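You operate a simulated robot arm through the tools that you are given. There is no shell and no other tool. Be economical: measure what you need, move in short steps, check, and stop when the job is done.

Carry out the task below with a simulated robot arm. There is one attempt and no reset: what you move stays moved.

Task
Set the size dial to the black lead's size, crimp its lug and lay it in the steel tray.
Fine: one stroke, fingers clear of the ram; pull the slide out again.
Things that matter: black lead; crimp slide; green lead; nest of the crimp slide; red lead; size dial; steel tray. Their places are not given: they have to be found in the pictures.

Only the result counts: the job must be done as asked and must still hold three seconds after the hand-in. Knocking over, shifting, dropping, spilling or breaking anything else fails it.

Robot
A 7-joint arm with a two-finger parallel gripper, fixed in place. Base frame: the origin is at the foot of the arm, x ahead of it, y to its left, z up; the work surface is at about z = 820. Lengths are in mm, angles in degrees, forces in N, time in s.
With the tool pointing down near the work surface it reaches from about 300 to 700 mm from the base axis. Its first joint turns from -66.0 to 66.0 degrees. Payload 1.57 kg.
The TCP is the grasp point between the finger pads, 30 mm short of the fingertips. In the tool frame z runs along the fingers and y along their closing line. Largest opening 110 mm; finger width 24, thickness 12; the body of the gripper, 48 by 112 mm, starts 78 mm behind the TCP.
Orientation is that of the tool frame in the base frame, as a unit quaternion [x, y, z, w]. With the fingers straight down and closing along the base's y, the tool's x points along the base's -x, its y along +y and its z along -z.

Tools
- The arm moves only by the tool nudge_tool. Its argument "targets" is one flat list of numbers, 6 for each row, row after row: the shift along the tool's x, y, z in mm, then the turn, a rotation vector about the tool's x, y, z in degrees. In form: [tx, ty, tz, rx, ry, rz, tx, ty, tz, rx, ry, rz, ...]. A call has 1 to 12 rows; each row shifts and turns the commanded pose from where the row before left it, along the tool's axes as they then stand. "claw" is the closure, from 0 (fully open) to 1 (shut), set as the call begins (left out, the last holds). Each row takes 0.2 s and may step no farther than 50 mm and 8.6 degrees from the row before; otherwise, or with a gripper value out of range, the whole call is refused. Where a pose cannot be reached the arm comes as near as it can. A force on the tool above 40 N (or 10 N above the force at the start of the call, whichever is more), or a blocked arm, ends the call early, and 0.2 s more pass. Each finger travels about 108 mm/s and halts on what it meets, pressing with about 28 N; the grip force reading is that of the motor and also rises with nothing between the fingers. The clock runs only during rows and for 0.2 s after the last one: add rows that do not move to give the fingers time. It gives the time, the measured TCP pose, the force on the tool (base axes), the opening and the grip force at its end, in the units of the frame above (readings bear some noise), with the torque about the TCP (base axes, N m) and any sound that the robot's microphone picked up, and new pictures: "show" is both (left out), scene, wrist or none.
- Cameras (640 x 400 px; columns grow to the right, rows downward): "scene" is fixed at [178.6, -407.4, 1397.8]; the picture's right is [0.61, -0.79, 0.00], its down [-0.49, -0.38, -0.79] and it looks along [0.62, 0.48, -0.62] (base axes); focal length 303 px, centre (320, 200). "wrist" rides on the gripper at [70, 16, -141] in the tool frame; the picture's right is [-0.23, 0.97, 0.00], its down [-0.85, -0.20, -0.48] and it looks along [-0.47, -0.11, 0.88] (tool axes); focal length 222 px, centre (320, 200).
- point_at(camera, pixels): for up to 12 pixels [column, row] of the newest picture of that camera ("zoom" is the newest enlarged one), the place [x, y, z] in the base frame of the surface seen there, good to about 3 mm. The clock stands still meanwhile.
- zoom(camera, box): a new picture of the part [left, top, right, bottom] of that camera's present view, enlarged. The clock stands still meanwhile.
- finish_job(): hands the job in; it is judged then, once.

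Keep the steps short. Do not move on a guess: measure, check each grasp and each placing, and mend mistakes. In all there are 80 turns and 200 pictures (those below and enlarged ones count). Leave the gripper open and the arm clear of the work at the hand-in unless told otherwise, and finish with a single line.

The tools are called after "Emit:" as a command line: name --argument value ..., lists and objects as JSON in quotes. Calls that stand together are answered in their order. nudge_tool: Moves the arm, as the interface text tells. Its arguments: {"type":"object","properties":{"targets":{"type":"array","items":{"type":"number"}},"claw":{"type":"number"},"show":{"type":"string","enum":["both","scene","wrist","none"]}},"required":["targets"]} The other tools are called the same way: point_at (camera, pixels) gives the place of the surface under pixels of a picture; zoom (camera, box) takes an enlarged picture of a part of a camera's view; finish_job () hands the job in.

At the start:

```text
clock: 0.0
ee_pos: [482.8, 19.9, 1186.9]
tool_rot: [-0.001, 1.0, 0.0, 0.0]
wrist_force: [-0.2, -0.3, 0.6]
torque: [0.01, 0.01, -0.01]
width: 109.9
finger_force: 0.0
```

scene: 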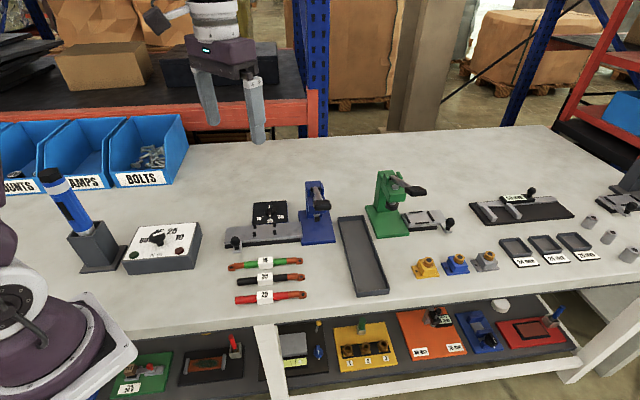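
wrist: 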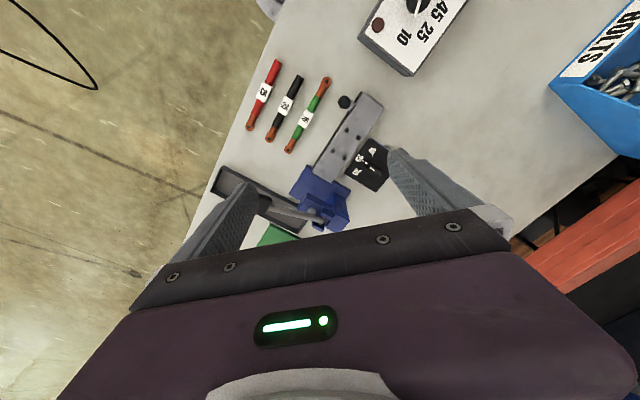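

I see the leads near (265,280), the dial box at (162,247), and the blue press with a slide at (265,225). I'll zoom in on them first.

Emit:
zoom --camera "scene" --box '[210, 170, 350, 310]'

Emit:
zoom --camera "scene" --box '[110, 205, 220, 285]'

Emit:
zoom --camera "wrist" --box '[200, 0, 480, 240]'

```text
2.86 times, centred on (280, 240) of scene
```

zoom: 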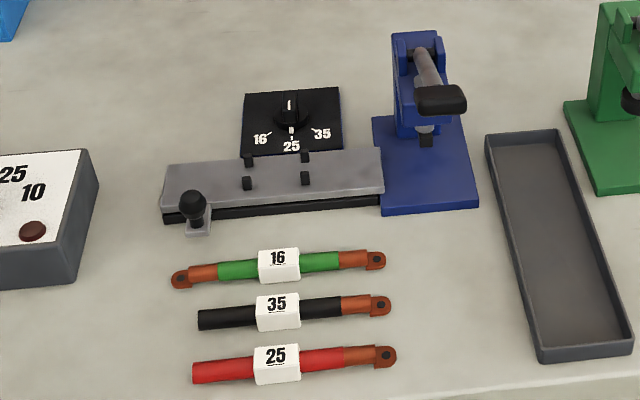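

```text
5.00 times, centred on (165, 245) of scene
```

zoom: 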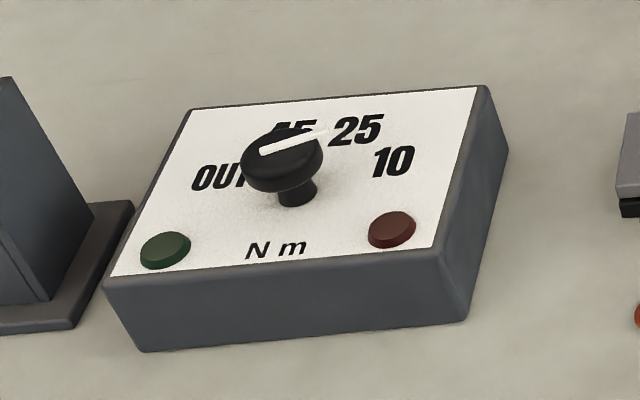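

```text
1.67 times, centred on (340, 120) of wrist
```

zoom: 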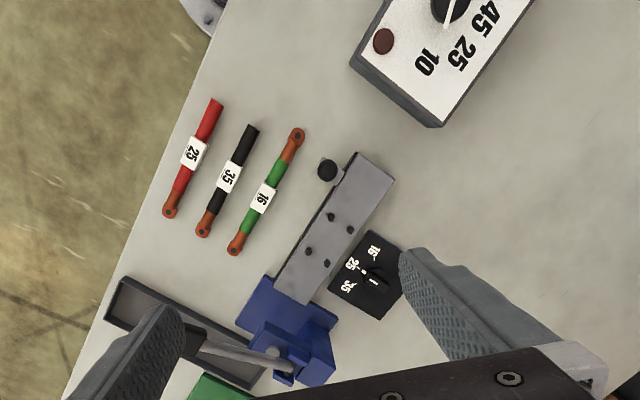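

The black lead reads 35, its lug at the press end. Next I'll look closer and measure the points.

Emit:
zoom --camera "scene" --box '[220, 170, 340, 250]'

Emit:
point_at --camera "zoom" --pixels '[[296, 155], [280, 208], [355, 190], [340, 215]]'

Emit:
point_at --camera "scene" --pixels '[[253, 280], [264, 279], [282, 277], [293, 276], [236, 241], [246, 230], [290, 232], [318, 200], [308, 185], [264, 210], [365, 260], [300, 277]]'

Emit:
zoom --camera "wrist" --box '[290, 90, 410, 250]'

```text
5.00 times, centred on (280, 210) of scene
```

zoom: 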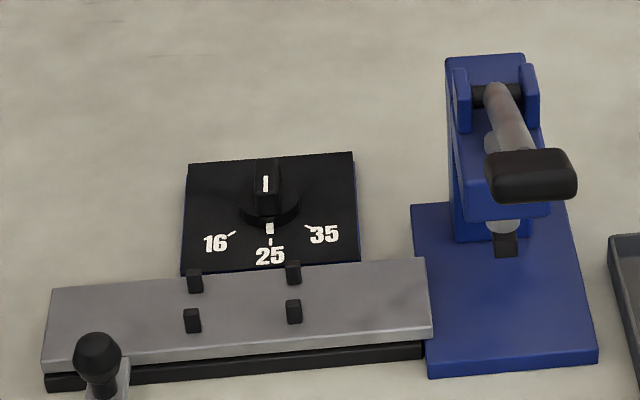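

```text
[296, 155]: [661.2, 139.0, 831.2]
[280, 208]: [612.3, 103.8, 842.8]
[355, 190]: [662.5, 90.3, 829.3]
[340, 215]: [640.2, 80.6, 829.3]
```

```text
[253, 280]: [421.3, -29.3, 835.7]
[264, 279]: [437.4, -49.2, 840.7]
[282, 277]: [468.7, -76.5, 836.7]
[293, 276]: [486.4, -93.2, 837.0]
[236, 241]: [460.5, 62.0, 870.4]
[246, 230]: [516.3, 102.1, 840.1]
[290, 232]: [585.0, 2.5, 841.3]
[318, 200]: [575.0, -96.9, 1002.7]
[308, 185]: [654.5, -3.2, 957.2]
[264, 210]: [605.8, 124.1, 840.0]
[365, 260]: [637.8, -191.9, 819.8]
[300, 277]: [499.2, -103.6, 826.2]
```

```text
2.50 times, centred on (350, 170) of wrist
```

zoom: 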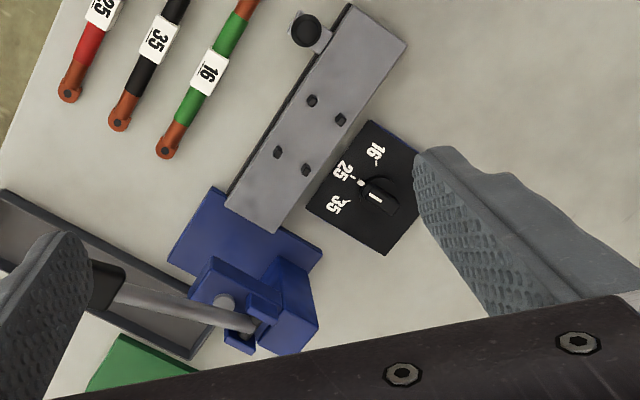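

The dial points at 25. I'll measure the knob, pegs, slide edges and lever more finely.

Emit:
zoom --camera "scene" --box '[240, 195, 300, 235]'

Emit:
point_at --camera "wrist" --pixels '[[366, 177], [375, 180], [364, 176], [351, 164], [347, 175], [360, 160], [335, 142], [346, 149], [321, 163], [333, 170], [321, 114], [365, 94]]'

Emit:
point_at --camera "wrist" --pixels '[[387, 108], [303, 170], [330, 184], [298, 80], [285, 104], [271, 138], [311, 212], [262, 210], [275, 213], [300, 219], [318, 120], [290, 95]]'

```text
10.00 times, centred on (270, 215) of scene
```

zoom: 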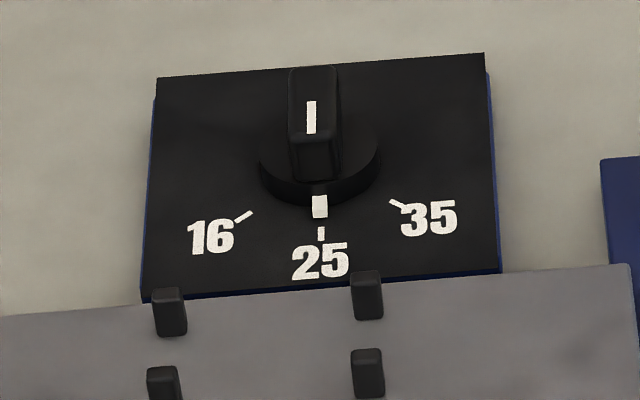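

```text
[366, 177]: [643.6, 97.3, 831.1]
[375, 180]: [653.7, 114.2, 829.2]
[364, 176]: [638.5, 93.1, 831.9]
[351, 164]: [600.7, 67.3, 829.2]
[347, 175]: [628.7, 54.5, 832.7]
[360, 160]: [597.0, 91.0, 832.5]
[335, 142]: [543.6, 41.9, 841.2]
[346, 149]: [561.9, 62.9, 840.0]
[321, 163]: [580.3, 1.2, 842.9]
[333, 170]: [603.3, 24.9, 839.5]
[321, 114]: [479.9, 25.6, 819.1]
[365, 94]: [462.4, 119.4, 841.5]
```

```text
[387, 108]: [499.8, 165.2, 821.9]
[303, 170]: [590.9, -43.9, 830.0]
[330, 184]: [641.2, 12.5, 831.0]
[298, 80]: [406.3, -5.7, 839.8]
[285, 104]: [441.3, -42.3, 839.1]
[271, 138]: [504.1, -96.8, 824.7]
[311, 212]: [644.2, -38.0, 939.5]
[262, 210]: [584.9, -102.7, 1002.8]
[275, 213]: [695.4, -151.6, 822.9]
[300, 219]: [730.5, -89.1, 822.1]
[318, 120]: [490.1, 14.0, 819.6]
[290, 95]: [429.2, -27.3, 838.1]
```

I mis-scaled some zoom pixels, so I'll re-measure.

Emit:
point_at --camera "wrist" --pixels '[[347, 130.5], [358.5, 138], [333, 151], [344.5, 157.5], [361, 94], [384, 107], [313.5, 168], [332, 181.5], [344, 102], [269.6, 138.8], [375, 170], [372, 168]]'

Emit:
point_at --camera "zoom" --pixels '[[311, 105], [311, 130], [320, 207], [321, 235], [243, 216], [398, 205], [170, 295], [367, 278], [163, 372], [367, 355], [290, 130], [340, 130]]'

Emit:
point_at --camera "scene" --pixels '[[311, 184], [314, 190], [316, 196], [322, 205], [312, 207], [317, 219], [322, 244], [300, 241], [333, 241], [301, 206], [325, 187], [316, 215]]'

Emit:
zoom --camera "scene" --box '[285, 170, 357, 250]'

```text
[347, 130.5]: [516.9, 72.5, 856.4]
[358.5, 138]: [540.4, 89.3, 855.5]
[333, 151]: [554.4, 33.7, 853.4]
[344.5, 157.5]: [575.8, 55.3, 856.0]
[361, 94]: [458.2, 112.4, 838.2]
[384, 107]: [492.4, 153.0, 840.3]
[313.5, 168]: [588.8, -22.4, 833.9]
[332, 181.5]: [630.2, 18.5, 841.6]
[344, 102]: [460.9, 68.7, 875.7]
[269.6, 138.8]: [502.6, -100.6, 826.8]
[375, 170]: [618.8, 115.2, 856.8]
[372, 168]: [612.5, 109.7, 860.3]
```

```text
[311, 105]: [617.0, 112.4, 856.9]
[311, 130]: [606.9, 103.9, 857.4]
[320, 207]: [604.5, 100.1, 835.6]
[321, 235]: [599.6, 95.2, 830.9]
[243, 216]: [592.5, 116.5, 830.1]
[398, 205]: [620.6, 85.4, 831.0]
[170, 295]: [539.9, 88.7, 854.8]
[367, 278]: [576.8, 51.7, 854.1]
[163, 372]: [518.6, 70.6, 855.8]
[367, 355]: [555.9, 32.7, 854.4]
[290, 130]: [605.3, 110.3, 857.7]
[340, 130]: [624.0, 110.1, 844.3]
```

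```text
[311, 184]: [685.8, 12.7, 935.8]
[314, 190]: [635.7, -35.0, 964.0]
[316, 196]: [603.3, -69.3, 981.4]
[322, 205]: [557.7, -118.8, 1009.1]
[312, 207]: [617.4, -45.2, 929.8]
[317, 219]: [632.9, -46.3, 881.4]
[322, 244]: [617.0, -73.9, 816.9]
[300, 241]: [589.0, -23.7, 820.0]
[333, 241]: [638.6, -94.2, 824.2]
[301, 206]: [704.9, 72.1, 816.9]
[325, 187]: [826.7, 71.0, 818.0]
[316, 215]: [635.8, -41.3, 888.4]
```

```text
5.00 times, centred on (321, 210) of scene
```

zoom: 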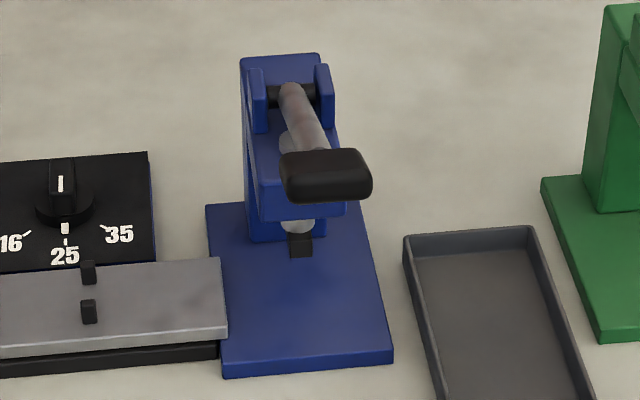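

Slide axis is u≈(0.70,-0.71), nest centre ≈(547,62), knob ≈(614,109) with top z≈857. I'll move above the dial at z≈1000 and yaw so the fingers close across the knob bar.

Emit:
nudge_tool --targets '[-26.2, 18, 37.4, 0, 0, 0, -26.2, 18, 37.4, 0, 0, 0, -26.2, 18, 37.4, 0, 0, 0, -26.2, 18, 37.4, 0, 0, 0, -26.2, 18, 37.4, 0, 0, 0, 0, 0, 0, 0, 0, -7.5, 0, 0, 0, 0, 0, -7.5, 0, 0, 0, 0, 0, -7.5, 0, 0, 0, 0, 0, -7.5, 0, 0, 0, 0, 0, -7.5, 0, 0, 0, 0, 0, -7.5]' --claw 0.55

```text
clock: 2.4
ee_pos: [614.2, 109.7, 999.3]
tool_rot: [-0.384, 0.923, 0.0, 0.001]
wrist_force: [0.5, -0.3, -0.7]
torque: [0.0, 0.02, 0.02]
width: 49.8
finger_force: 0.0
```

scene: 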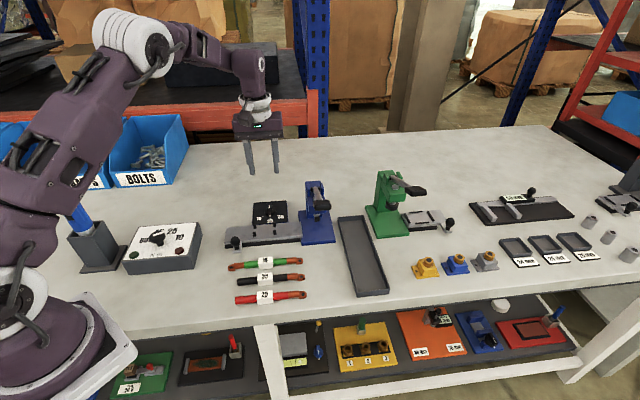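
wrist: 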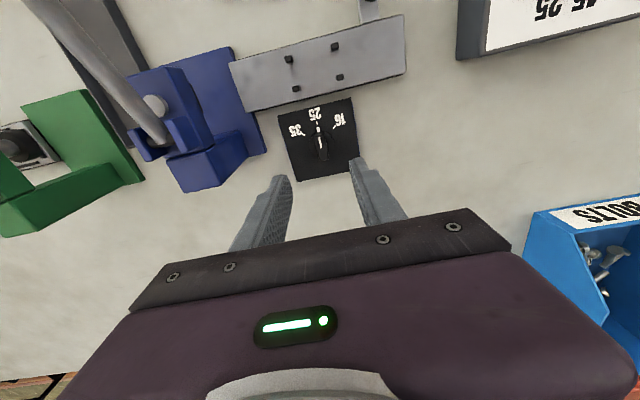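

Above the dial, yaw +45°. I'll zoom on the dial (wrist 320,140).

Emit:
zoom --camera "wrist" --box '[272, 90, 368, 190]'

Emit:
zoom --camera "wrist" --box '[290, 105, 354, 145]'

```text
4.00 times, centred on (320, 140) of wrist
```

zoom: 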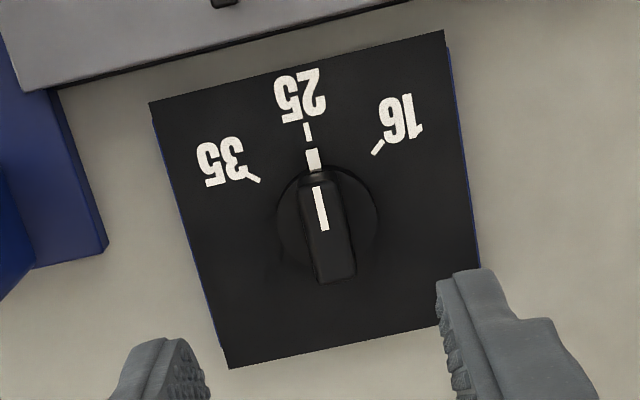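

```text
10.00 times, centred on (322, 125) of wrist
```

zoom: 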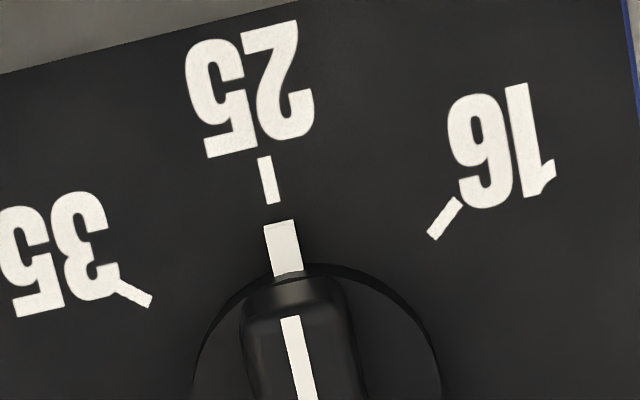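

Emit:
point_at --camera "zoom" --pixels '[[268, 180], [136, 293], [443, 219], [284, 248], [290, 320], [303, 385], [225, 310], [410, 300]]'

Emit:
point_at --camera "wrist" --pixels '[[319, 138], [321, 146], [323.5, 158], [320, 158], [328, 157], [311, 146], [333, 144], [318, 151], [328, 149], [346, 98], [277, 115], [308, 114]]'

```text
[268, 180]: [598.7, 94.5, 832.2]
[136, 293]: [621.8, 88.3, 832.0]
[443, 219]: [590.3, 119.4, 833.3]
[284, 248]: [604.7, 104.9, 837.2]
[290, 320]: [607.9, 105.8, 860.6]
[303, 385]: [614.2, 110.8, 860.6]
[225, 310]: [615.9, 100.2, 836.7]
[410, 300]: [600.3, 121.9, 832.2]
```

```text
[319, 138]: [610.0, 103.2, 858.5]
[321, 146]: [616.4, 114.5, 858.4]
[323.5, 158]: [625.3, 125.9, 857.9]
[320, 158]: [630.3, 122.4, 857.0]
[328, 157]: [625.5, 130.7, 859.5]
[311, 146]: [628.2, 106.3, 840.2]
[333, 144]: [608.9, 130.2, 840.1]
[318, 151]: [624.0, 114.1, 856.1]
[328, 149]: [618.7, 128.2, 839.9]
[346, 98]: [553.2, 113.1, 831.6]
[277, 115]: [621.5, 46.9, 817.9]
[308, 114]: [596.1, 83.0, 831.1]
```

Dial centre ≈(618,116), skirt z 840, bar 840–858; 35 tick is about +51° from 25. I'll lower straddling the bar to TCP z≈875.

Emit:
nudge_tool --targets '[-7.1, 1.8, 35, 0, 0, 0, 0, 0, 35, 0, 0, 0, 0, 0, 30, 0, 0, 0, 0, 0, 25, 0, 0, 0, 0, 0, 0, 0, 0, 0]'

Emit:
zoom --camera "scene" --box '[220, 170, 340, 250]'

Emit:
zoom --camera "wrist" --box '[240, 60, 400, 220]'

```text
clock: 3.6
ee_pos: [614.4, 115.6, 874.5]
tool_rot: [-0.383, 0.924, 0.0, 0.0]
wrist_force: [0.1, -0.5, -0.3]
torque: [-0.02, -0.02, 0.02]
width: 49.7
finger_force: 0.1
```

scene: 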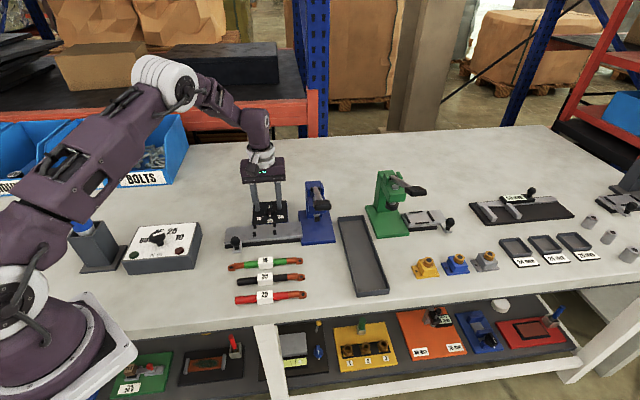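
wrist: 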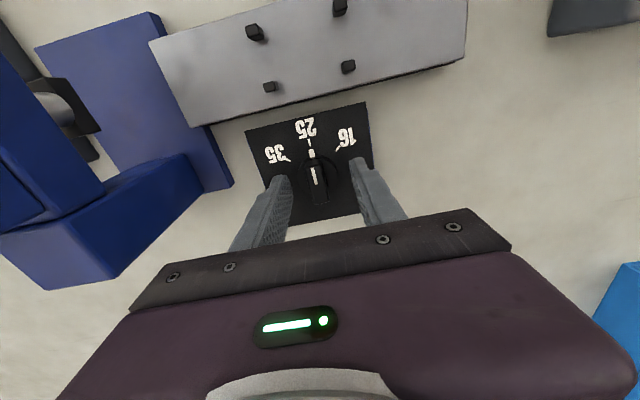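

```text
5.00 times, centred on (280, 210) of scene
```

zoom: 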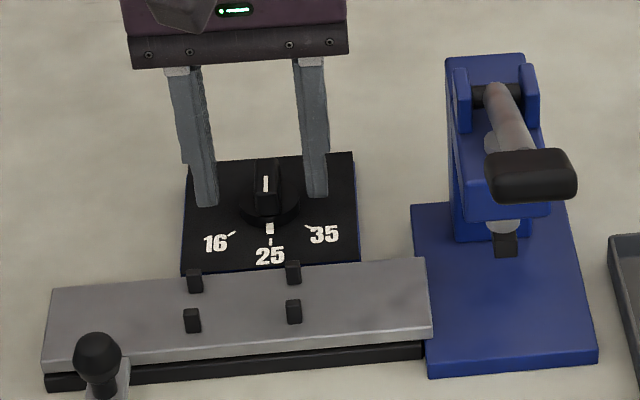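

```text
2.50 times, centred on (320, 140) of wrist
```

zoom: 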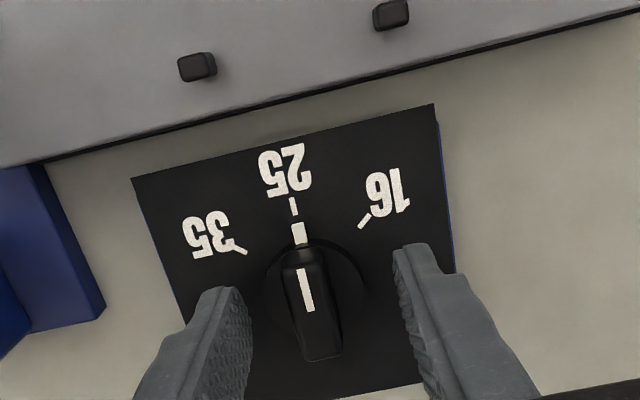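

Emit:
point_at --camera "zoom" --pixels '[[301, 265], [321, 345], [290, 300], [325, 298], [300, 235], [292, 207], [244, 251], [363, 221], [228, 290], [405, 248], [268, 275], [366, 270]]'

```text
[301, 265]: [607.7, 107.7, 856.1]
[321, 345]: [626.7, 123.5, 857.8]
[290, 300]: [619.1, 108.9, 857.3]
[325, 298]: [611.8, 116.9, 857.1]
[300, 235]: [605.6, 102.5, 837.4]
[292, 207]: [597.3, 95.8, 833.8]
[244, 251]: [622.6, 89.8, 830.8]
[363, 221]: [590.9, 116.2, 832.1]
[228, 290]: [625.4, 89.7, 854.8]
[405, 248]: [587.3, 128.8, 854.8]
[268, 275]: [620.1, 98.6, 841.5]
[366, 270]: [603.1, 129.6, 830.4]
```

Fingers are about 2 mm off along u and 1.5 mm along v. I'll correct, then close on the bar.

Emit:
nudge_tool --targets '[-1.5, -2, 0, 0, 0, 0, 0, 0, 0, 0, 0, 0]' --show "none"

Emit:
nudge_tool --targets '[0, 0, 0, 0, 0, 0, 0, 0, 0, 0, 0, 0, 0, 0, 0, 0, 0, 0]' --claw 1 --show "wrist"

```text
clock: 4.2
ee_pos: [619.0, 115.7, 874.7]
tool_rot: [-0.383, 0.924, 0.0, 0.0]
wrist_force: [0.2, -0.4, 0.0]
torque: [0.0, 0.02, -0.03]
width: 49.6
finger_force: 0.1
```

```text
clock: 5.0
ee_pos: [618.7, 115.2, 873.3]
tool_rot: [-0.384, 0.923, 0.0, -0.001]
wrist_force: [-0.4, 1.5, -0.5]
torque: [0.13, -0.12, 0.0]
width: 13.9
finger_force: 30.4
```

wrist: 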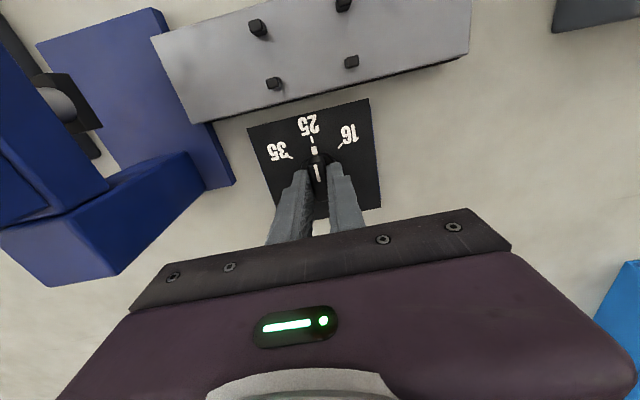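

The bar is gripped (14 mm, small side force). I'll turn it toward 35, first by about 25°: tool z −8.4° × 3.

Emit:
nudge_tool --targets '[0, 0, 0, 0, 0, -6.3, 0, 0, 0, 0, 0, -6.3, 0, 0, 0, 0, 0, -6.3, 0, 0, 0, 0, 0, -6.3, 0, 0, 0, 0, 0, 0]' --show "wrist"

```text
clock: 6.2
ee_pos: [618.0, 116.5, 873.5]
tool_rot: [-0.576, 0.817, 0.0, -0.001]
wrist_force: [-13.1, 4.1, -7.5]
torque: [-0.74, 0.4, 0.0]
width: 13.8
finger_force: 30.5
```

wrist: 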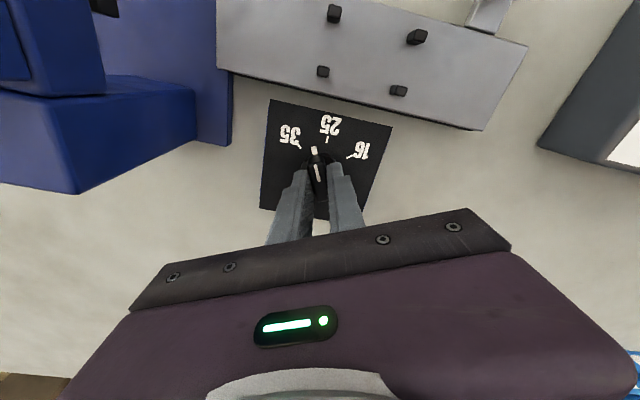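

The knob follows. Shift 1 mm to relieve the side force, and turn on another 26°.

Emit:
nudge_tool --targets '[0, 1, 0, 0, 0, -6.5, 0, 0, 0, 0, 0, -6.5, 0, 0, 0, 0, 0, -6.5, 0, 0, 0, 0, 0, -6.5, 0, 0, 0, 0, 0, 0]' --show "wrist"

Emit:
zoom --camera "wrist" --box '[270, 90, 370, 190]'

```text
clock: 7.4
ee_pos: [617.7, 115.8, 874.0]
tool_rot: [0.745, -0.667, 0.0, 0.001]
wrist_force: [-10.8, 2.3, -21.8]
torque: [0.48, -0.02, -0.77]
width: 13.7
finger_force: 29.9
```

wrist: 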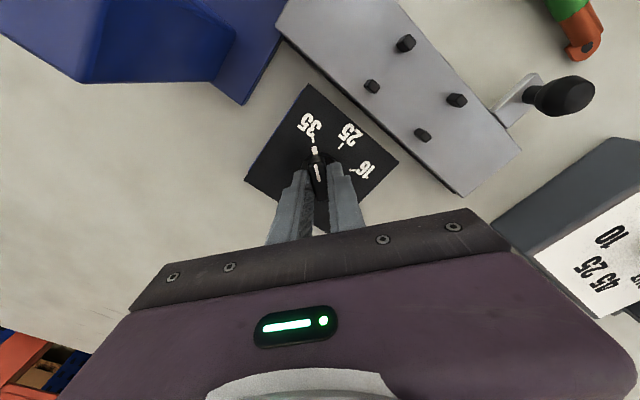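

```text
4.00 times, centred on (320, 140) of wrist
```

zoom: 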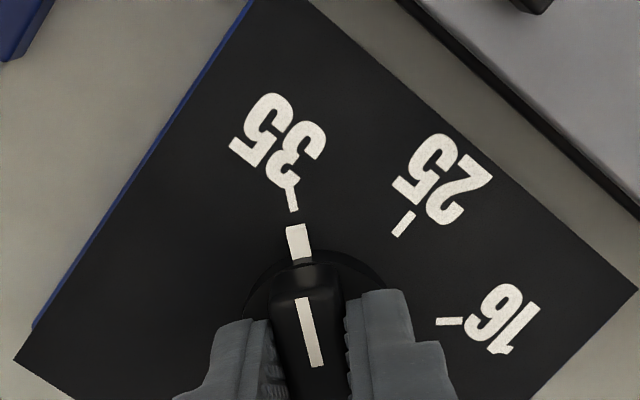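

The pointer lines up with the 35 tick. I'll release, then rise straight.

Emit:
nudge_tool --targets '[0, 0, 0, 0, 0, 0, 0, 0, 0, 0, 0, 0, 0, 0, 0, 0, 0, 0]' --claw 0.55 --show "none"

Emit:
nudge_tool --targets '[0, 0, -40, 0, 0, 0, 0, 0, -45, 0, 0, 0, 0, 0, -45, 0, 0, 0]'

Emit:
zoom --camera "scene" --box '[240, 195, 300, 235]'

Emit:
zoom --camera "wrist" --box '[270, 90, 370, 190]'

```text
clock: 8.2
ee_pos: [619.4, 116.3, 874.6]
tool_rot: [0.745, -0.667, 0.0, 0.0]
wrist_force: [-0.5, -0.4, 0.1]
torque: [-0.03, 0.02, -0.02]
width: 49.6
finger_force: 0.0
```

```text
clock: 9.0
ee_pos: [620.9, 115.5, 1007.1]
tool_rot: [0.745, -0.667, 0.0, 0.0]
wrist_force: [-0.3, 0.2, 0.1]
torque: [-0.01, -0.02, -0.03]
width: 49.5
finger_force: 0.1
```

scene: 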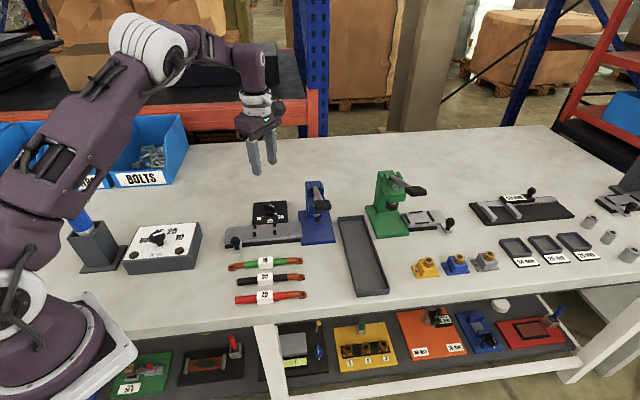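
wrist: 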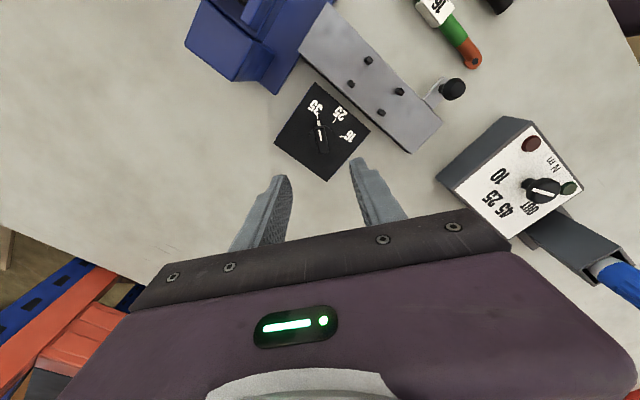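

```text
10.00 times, centred on (270, 215) of scene
```

zoom: 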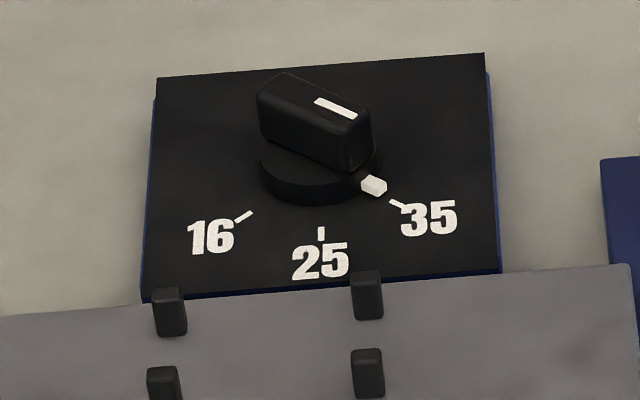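

```text
4.00 times, centred on (320, 140) of wrist
```

zoom: 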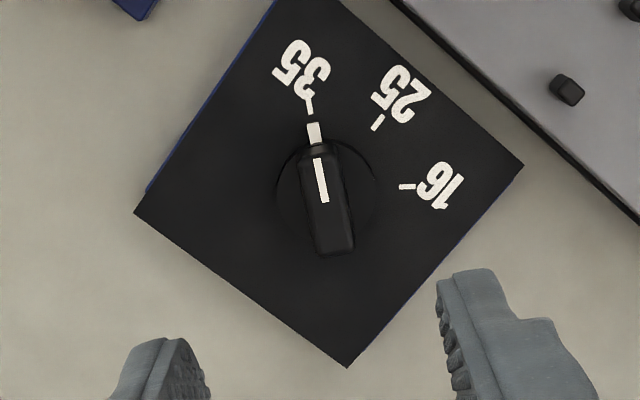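

Dial is on 35. Now I'll rotate to yaw −45° (fingers closing across the leads), then travel above the black lead.

Emit:
nudge_tool --targets '[0, 0, -5, 0, 0, 8.3, 0, 0, -5, 0, 0, 8.3, 0, 0, -5, 0, 0, 8.3, 0, 0, -5, 0, 0, 8.3, 0, 0, -5, 0, 0, 8.3, 0, 0, -5, 0, 0, 8.3, 0, 0, -5, 0, 0, 8.3, 0, 0, -5, 0, 0, 8.3, 0, 0, 0, 0, 0, 8.3, 0, 0, 0, 0, 0, 8.3]' --show "none"

Emit:
nudge_tool --targets '[0, 0, 0, 0, 0, 8.3, 0, 0, 0, 0, 0, 8.3, 0, 0, 0, 0, 0, 8.3, 0, 0, 0, 0, 0, 8.3, 0, 0, 0, 0, 0, 8.3, 0, 0, 0, 0, 0, 8.3, 0, 0, 0, 0, 0, 8.5]' --show "none"

Emit:
nudge_tool --targets '[0, -40.6, 0, 0, 0, 0, 0, -40.6, 0, 0, 0, 0, 0, -40.6, 0, 0, 0, 0, 0, -40.6, 0, 0, 0, 0, 0, -40.6, 0, 0, 0, 0, -1.8, -40.6, 0, 0, 0, 0]'

```text
clock: 11.2
ee_pos: [619.0, 116.0, 1044.8]
tool_rot: [-0.114, 0.993, 0.0, 0.001]
wrist_force: [0.5, -0.3, -0.4]
torque: [0.02, -0.01, 0.03]
width: 49.4
finger_force: 0.1
```

```text
clock: 12.8
ee_pos: [619.9, 116.5, 1044.6]
tool_rot: [0.384, 0.923, 0.0, 0.0]
wrist_force: [0.9, 0.3, -0.3]
torque: [0.01, 0.03, 0.01]
width: 49.3
finger_force: 0.0
```

```text
clock: 14.2
ee_pos: [449.0, -57.2, 1047.3]
tool_rot: [0.383, 0.924, 0.0, 0.0]
wrist_force: [0.1, -0.3, -0.2]
torque: [0.01, 0.01, 0.0]
width: 49.4
finger_force: 0.0
```

scene: 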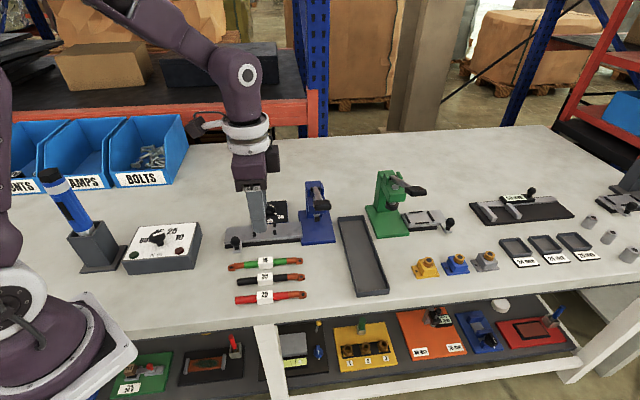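
wrist: 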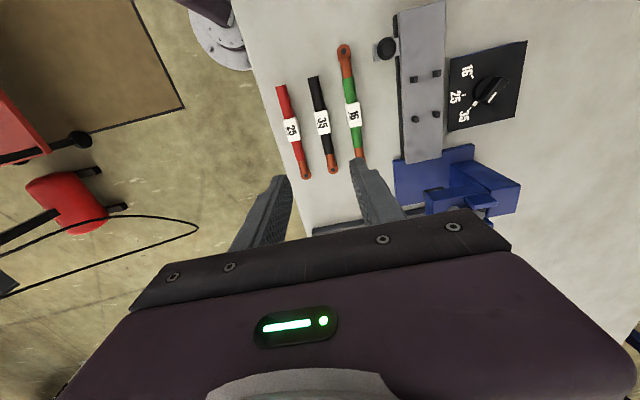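

Black lead is in view (322,123). I'll zoom and measure it.

Emit:
zoom --camera "wrist" --box '[256, 40, 384, 190]'

Emit:
point_at --camera "zoom" --pixels '[[302, 101], [317, 186], [325, 230], [339, 312], [296, 188], [350, 178], [335, 275], [335, 248], [241, 214], [413, 165], [300, 214], [357, 208]]'

```text
2.67 times, centred on (320, 115) of wrist
```

zoom: 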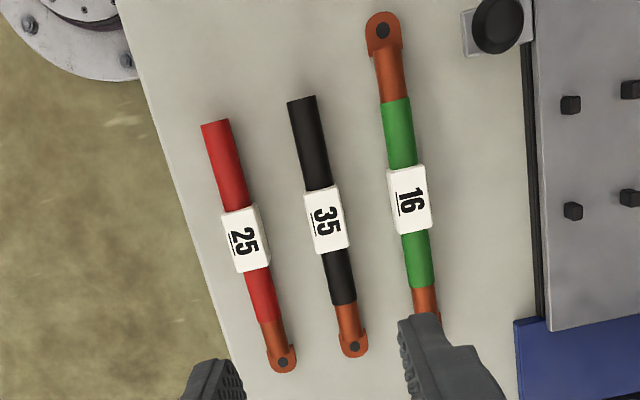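

```text
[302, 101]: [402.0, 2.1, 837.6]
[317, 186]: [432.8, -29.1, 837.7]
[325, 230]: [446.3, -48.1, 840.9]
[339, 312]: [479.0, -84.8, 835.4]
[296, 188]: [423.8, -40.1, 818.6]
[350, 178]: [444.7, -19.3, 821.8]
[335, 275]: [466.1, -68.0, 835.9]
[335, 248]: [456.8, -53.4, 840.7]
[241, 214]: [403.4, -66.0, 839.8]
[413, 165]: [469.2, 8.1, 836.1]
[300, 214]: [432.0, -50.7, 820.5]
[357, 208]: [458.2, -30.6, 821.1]
```

Emit:
point_at --camera "zoom" --pixels '[[327, 219], [311, 221], [343, 216], [323, 190], [331, 248], [301, 98], [340, 300], [355, 352], [354, 345], [348, 318], [245, 238], [408, 200]]'

```text
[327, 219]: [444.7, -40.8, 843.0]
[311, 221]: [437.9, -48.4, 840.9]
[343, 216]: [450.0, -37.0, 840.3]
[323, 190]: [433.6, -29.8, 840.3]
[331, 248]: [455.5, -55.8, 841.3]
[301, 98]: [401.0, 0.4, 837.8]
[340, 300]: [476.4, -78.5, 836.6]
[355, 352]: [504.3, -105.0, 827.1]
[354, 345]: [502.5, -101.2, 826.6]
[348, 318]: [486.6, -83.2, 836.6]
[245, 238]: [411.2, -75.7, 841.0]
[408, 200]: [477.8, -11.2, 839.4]
```

Label centre ≈(444,-43), top z 841. I'll narrow the claw to ~34 mm and come down to TCP z≈905 to check alignment.

Emit:
nudge_tool --targets '[13.4, 6.9, 30, 0, 0, 0, 0, 0, 40, 0, 0, 0, 0, 0, 40, 0, 0, 0, 0, 0, 30, 0, 0, 0, 0, 0, 0, 0, 0, 0]' --claw 0.69

Emit:
zoom --camera "wrist" --box '[240, 60, 400, 220]'

```text
clock: 15.4
ee_pos: [442.4, -41.5, 904.6]
tool_rot: [0.383, 0.924, 0.0, 0.0]
wrist_force: [0.1, -0.2, 1.6]
torque: [-0.02, 0.02, 0.06]
width: 34.0
finger_force: 0.2
```

scene: 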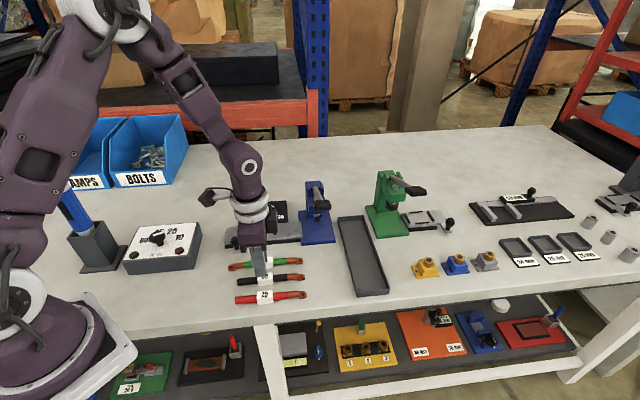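
wrist: 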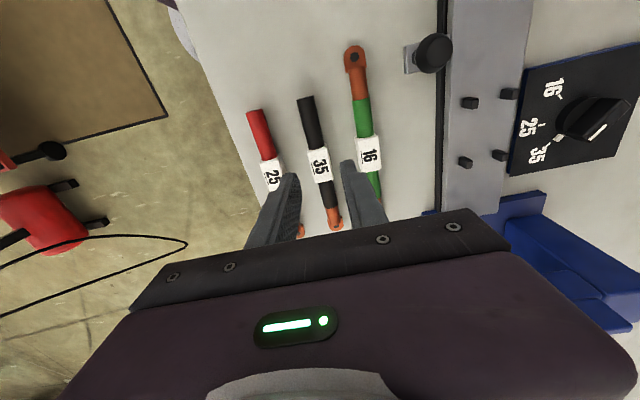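

```text
2.50 times, centred on (320, 140) of wrist
```

zoom: 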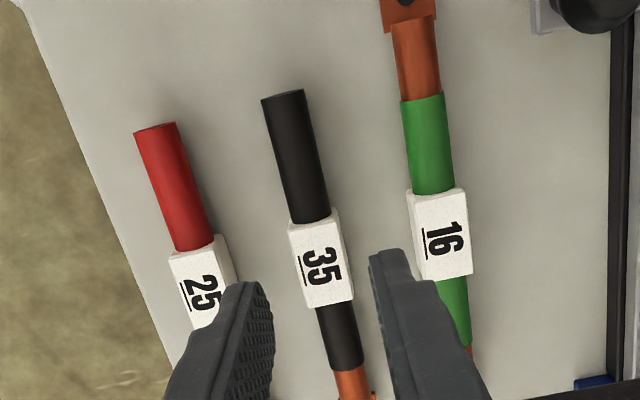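

Emit:
point_at --camera "zoom" --pixels '[[320, 258], [292, 262], [347, 255], [311, 218], [329, 298], [245, 285], [265, 295], [373, 255], [398, 250], [205, 290], [440, 235], [296, 110]]'

```text
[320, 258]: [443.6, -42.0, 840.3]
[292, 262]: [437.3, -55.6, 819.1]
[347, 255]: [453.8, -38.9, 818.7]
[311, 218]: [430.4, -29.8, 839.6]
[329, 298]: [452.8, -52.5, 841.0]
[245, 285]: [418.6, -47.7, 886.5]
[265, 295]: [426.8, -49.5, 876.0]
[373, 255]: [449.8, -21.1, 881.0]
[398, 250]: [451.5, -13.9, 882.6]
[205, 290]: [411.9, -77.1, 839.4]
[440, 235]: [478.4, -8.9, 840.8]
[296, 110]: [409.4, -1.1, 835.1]
```

Aligned within ~1.5 mm; descend 50 mm to TCP z≈854 and grip.

Emit:
nudge_tool --targets '[0, -0.7, 25, 0, 0, 0, 0, 0, 25, 0, 0, 0, 0, 0, 0, 0, 0, 0]' --show "wrist"

Emit:
nudge_tool --targets '[0, 0, 0, 0, 0, 0, 0, 0, 0, 0, 0, 0, 0, 0, 0, 0, 0, 0]' --claw 1 --show "wrist"

```text
clock: 16.2
ee_pos: [440.0, -42.4, 854.2]
tool_rot: [0.383, 0.924, 0.0, 0.001]
wrist_force: [0.2, 0.1, -0.1]
torque: [0.0, -0.03, -0.03]
width: 33.9
finger_force: 0.1
```

wrist: 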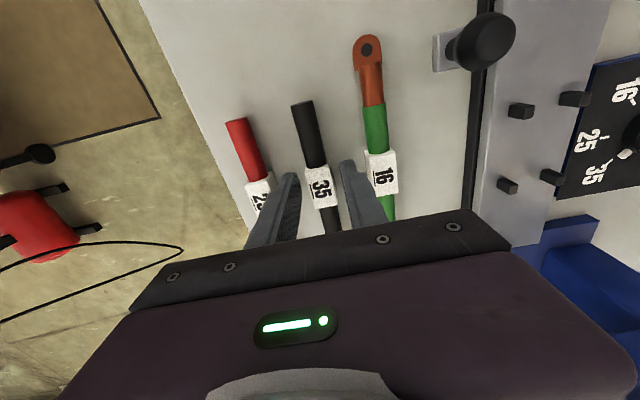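

```text
clock: 17.0
ee_pos: [442.0, -41.8, 854.9]
tool_rot: [0.382, 0.924, 0.0, 0.0]
wrist_force: [-0.1, -0.5, 0.0]
torque: [0.02, 0.0, 0.01]
width: 19.2
finger_force: 28.6
```

wrist: 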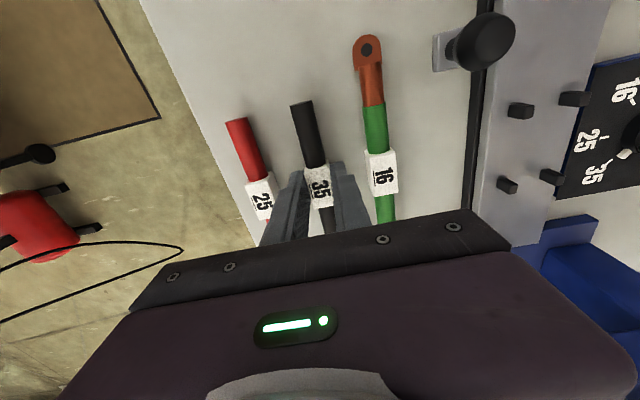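

Gripped at 19.2 mm. Lift 80 mm and move across to above the nest.

Emit:
nudge_tool --targets '[0, 0, -40, 0, 0, 0, 0, 0, -45, 0, 0, 0, 0, 0, 0, 0, 0, 0]' --show "none"

Emit:
nudge_tool --targets '[-0.7, 30, 0, 0, 0, 0, 0, 30, 0, 0, 0, 0, 0, 30, 0, 0, 0, 0, 0, 30, 0, 0, 0, 0, 0, 27.8, 0, 0, 0, 0, 0, 0, 0, 0, 0, 0]'

Emit:
zoom --camera "scene" --box '[220, 170, 340, 250]'

Emit:
zoom --camera "wrist" --box '[240, 60, 400, 220]'

```text
clock: 17.8
ee_pos: [440.9, -42.6, 939.0]
tool_rot: [0.383, 0.924, 0.0, 0.0]
wrist_force: [-0.5, -0.2, -1.2]
torque: [0.03, 0.02, 0.03]
width: 19.3
finger_force: 27.3
```

```text
clock: 19.2
ee_pos: [546.3, 60.7, 939.3]
tool_rot: [0.382, 0.924, 0.0, 0.001]
wrist_force: [0.9, 0.0, -0.9]
torque: [-0.01, 0.02, -0.02]
width: 19.2
finger_force: 27.9
```

scene: 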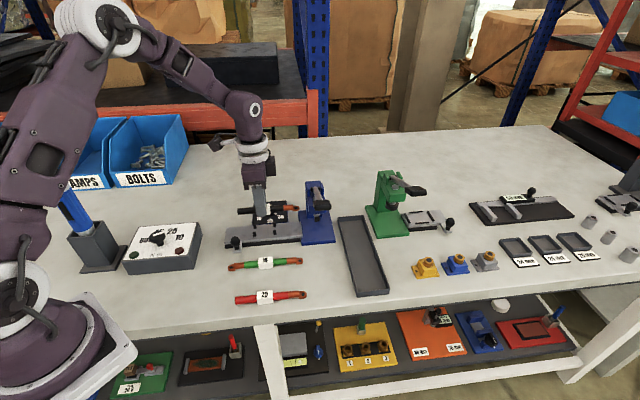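
wrist: 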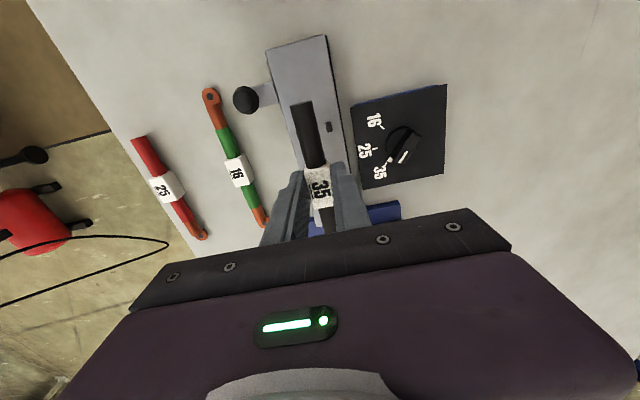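

```text
5.00 times, centred on (280, 210) of scene
```

zoom: 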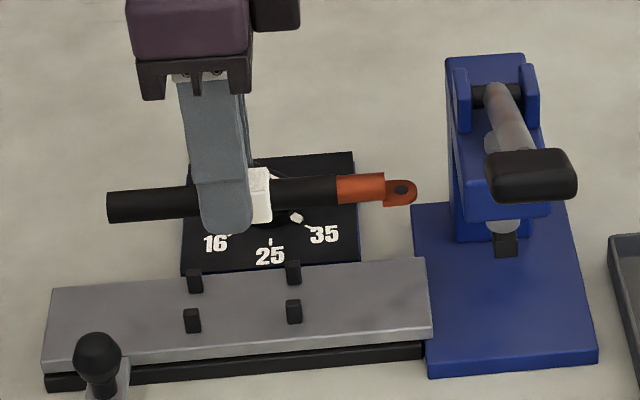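

```text
2.50 times, centred on (320, 140) of wrist
```

zoom: 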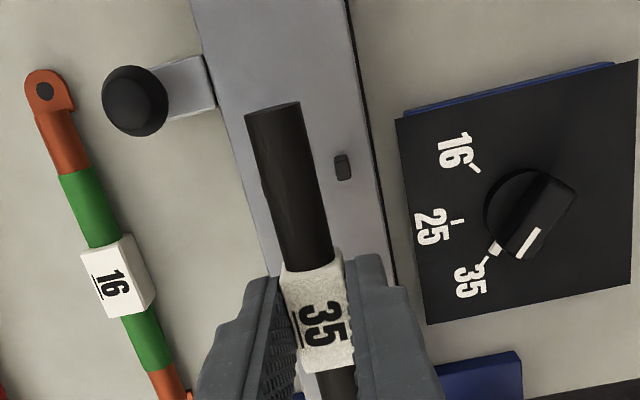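

Emit:
point_at --camera "zoom" --pixels '[[275, 112], [305, 250], [318, 305], [342, 155], [220, 100], [352, 60], [313, 275]]'

Emit:
point_at --camera "scene" --pixels '[[240, 210], [268, 209], [274, 208], [283, 207.5], [289, 207], [296, 207], [297, 209], [274, 226], [254, 227]]'

```text
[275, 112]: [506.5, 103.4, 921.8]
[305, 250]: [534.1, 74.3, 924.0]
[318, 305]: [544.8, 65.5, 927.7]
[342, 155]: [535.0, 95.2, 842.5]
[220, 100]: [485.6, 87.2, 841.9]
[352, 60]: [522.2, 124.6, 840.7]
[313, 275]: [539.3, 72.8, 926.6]
```

```text
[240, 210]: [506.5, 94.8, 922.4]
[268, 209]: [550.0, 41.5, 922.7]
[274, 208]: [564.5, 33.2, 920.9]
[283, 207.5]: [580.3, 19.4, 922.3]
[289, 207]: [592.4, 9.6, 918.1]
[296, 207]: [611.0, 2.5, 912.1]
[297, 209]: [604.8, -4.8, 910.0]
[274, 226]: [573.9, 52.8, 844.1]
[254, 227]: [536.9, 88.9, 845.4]
```

Lead is aligned with the nest in both axes (v≈431 vs 430.5). Lower gently ~62 mm.

Emit:
nudge_tool --targets '[0, 0, 20, 0, 0, 0, 0, 0, 20, 0, 0, 0, 0, 0, 12, 0, 0, 0, 0, 0, 6, 0, 0, 0, 0, 0, 4, 0, 0, 0, 0, 0, 0, 0, 0, 0]'

Emit:
zoom --camera "scene" --box '[220, 170, 340, 250]'

Emit:
zoom --camera "wrist" --box '[240, 60, 400, 220]'

```text
clock: 20.6
ee_pos: [547.2, 61.4, 877.1]
tool_rot: [0.383, 0.924, 0.0, -0.001]
wrist_force: [0.1, 0.1, -1.0]
torque: [0.0, 0.01, -0.02]
width: 19.6
finger_force: 28.4
```

scene: 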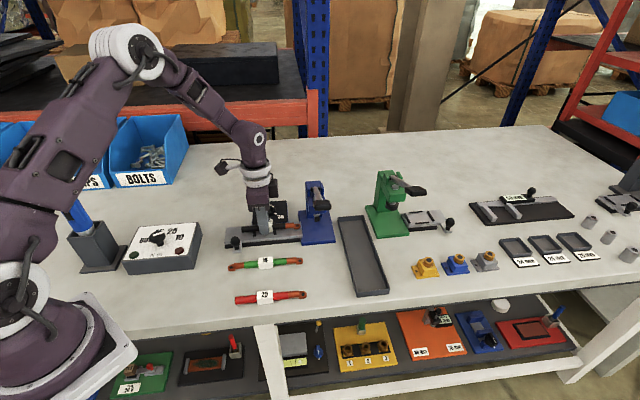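
wrist: 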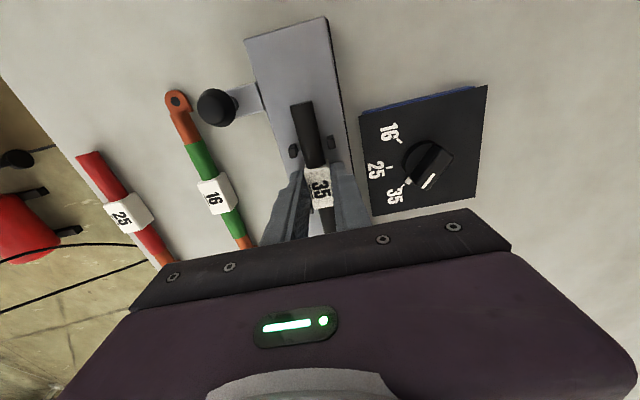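

```text
5.00 times, centred on (280, 210) of scene
```

zoom: 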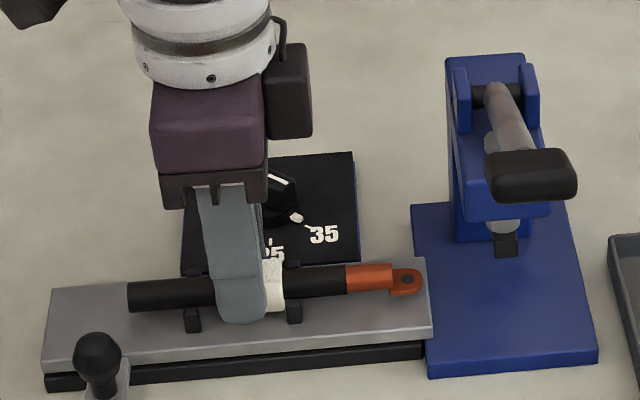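

```text
2.50 times, centred on (320, 140) of wrist
```

zoom: 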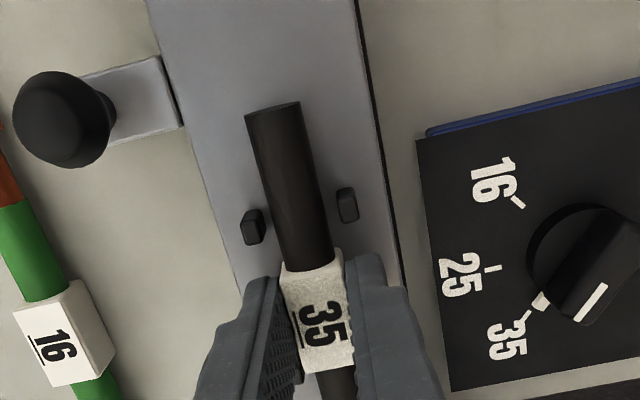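

It sits between the pegs. Lower to touch, in 1 mm steps.

Emit:
nudge_tool --targets '[0, 0, 1, 0, 0, 0, 0, 0, 1, 0, 0, 0]' --show "none"

Emit:
nudge_tool --targets '[0, 0, 0.7, 0, 0, 0, 0, 0, 0, 0, 0, 0]' --show "none"

```text
clock: 21.2
ee_pos: [547.6, 60.2, 876.1]
tool_rot: [0.383, 0.924, -0.001, 0.0]
wrist_force: [0.1, 0.1, -1.9]
torque: [0.02, 0.01, -0.01]
width: 19.3
finger_force: 28.1
```

```text
clock: 21.8
ee_pos: [547.9, 61.8, 876.1]
tool_rot: [0.383, 0.924, 0.001, 0.001]
wrist_force: [0.9, 0.1, 10.0]
torque: [-0.03, 0.04, -0.01]
width: 19.3
finger_force: 28.0
```

Contact (10 N up). Open to ~36 mm and rise.

Emit:
nudge_tool --targets '[0, 0, 0, 0, 0, 0, 0, 0, 0, 0, 0, 0]' --claw 0.67 --show "none"

Emit:
nudge_tool --targets '[0, 0, -30, 0, 0, 0, 0, 0, -45, 0, 0, 0, 0, 0, -45, 0, 0, 0]'

Emit:
zoom --camera "scene" --box '[220, 170, 340, 250]'

Emit:
zoom --camera "wrist" --box '[240, 60, 400, 220]'

```text
clock: 22.4
ee_pos: [547.7, 61.5, 874.7]
tool_rot: [0.383, 0.924, 0.0, -0.001]
wrist_force: [-0.3, -0.2, -1.1]
torque: [-0.01, -0.01, 0.01]
width: 36.3
finger_force: 0.1
```

```text
clock: 23.2
ee_pos: [547.7, 57.5, 996.1]
tool_rot: [0.383, 0.924, -0.001, -0.001]
wrist_force: [-0.5, 0.0, 0.5]
torque: [0.01, 0.01, -0.02]
width: 36.1
finger_force: 0.2
```

scene: 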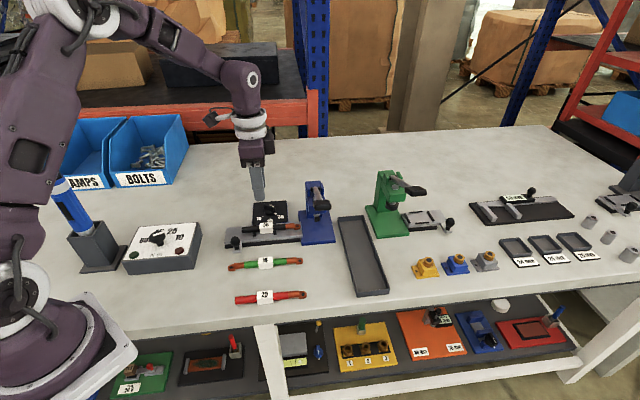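
wrist: 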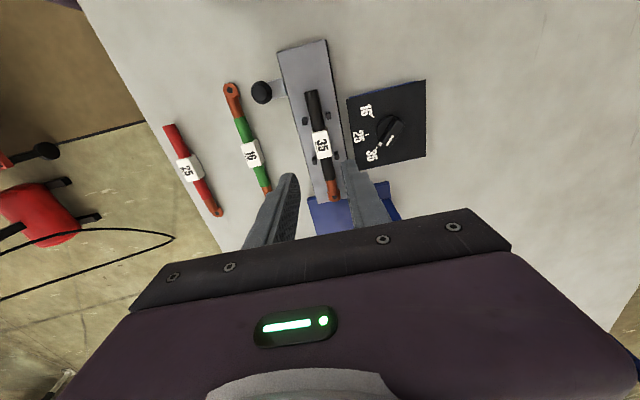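

```text
5.00 times, centred on (280, 210) of scene
```

zoom: 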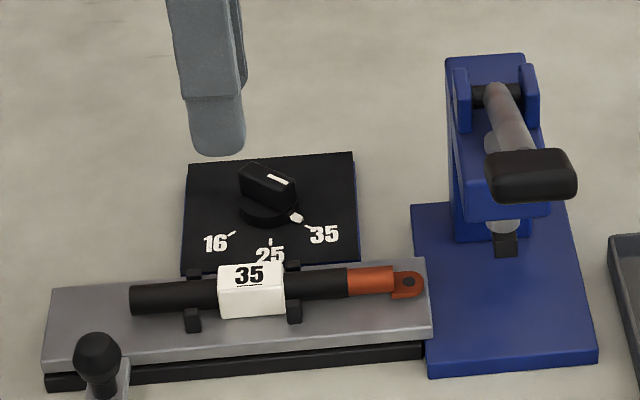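

```text
2.50 times, centred on (320, 140) of wrist
```

zoom: 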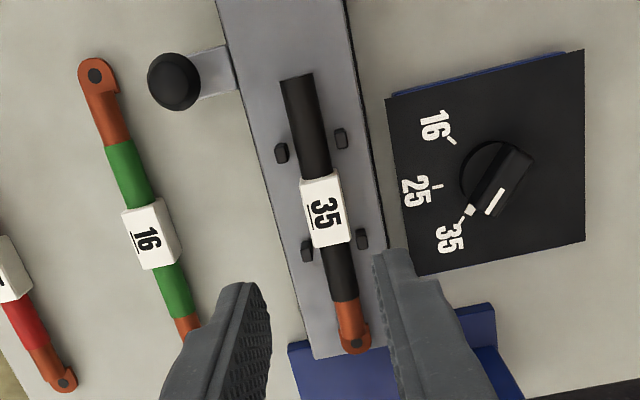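

The lead is seated in the nest. Next measure the slide knob (zoom 172,82).

Emit:
point_at --camera "zoom" --pixels '[[172, 75], [172, 60], [150, 80], [198, 78], [175, 100], [215, 75], [325, 205], [353, 342], [350, 315], [343, 285]]'

Emit:
zoom --camera "scene" --box '[215, 220, 265, 255]'

```text
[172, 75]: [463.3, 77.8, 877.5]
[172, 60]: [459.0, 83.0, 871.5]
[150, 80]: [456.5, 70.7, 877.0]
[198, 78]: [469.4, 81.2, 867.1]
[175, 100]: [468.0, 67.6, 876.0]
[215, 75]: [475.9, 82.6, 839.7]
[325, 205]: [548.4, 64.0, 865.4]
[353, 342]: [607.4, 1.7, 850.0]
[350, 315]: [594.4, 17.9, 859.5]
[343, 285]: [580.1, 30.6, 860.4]
```

```text
11.43 times, centred on (240, 238) of scene
```

zoom: 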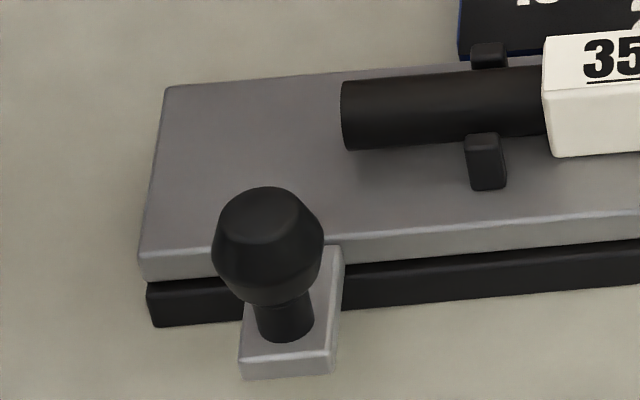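

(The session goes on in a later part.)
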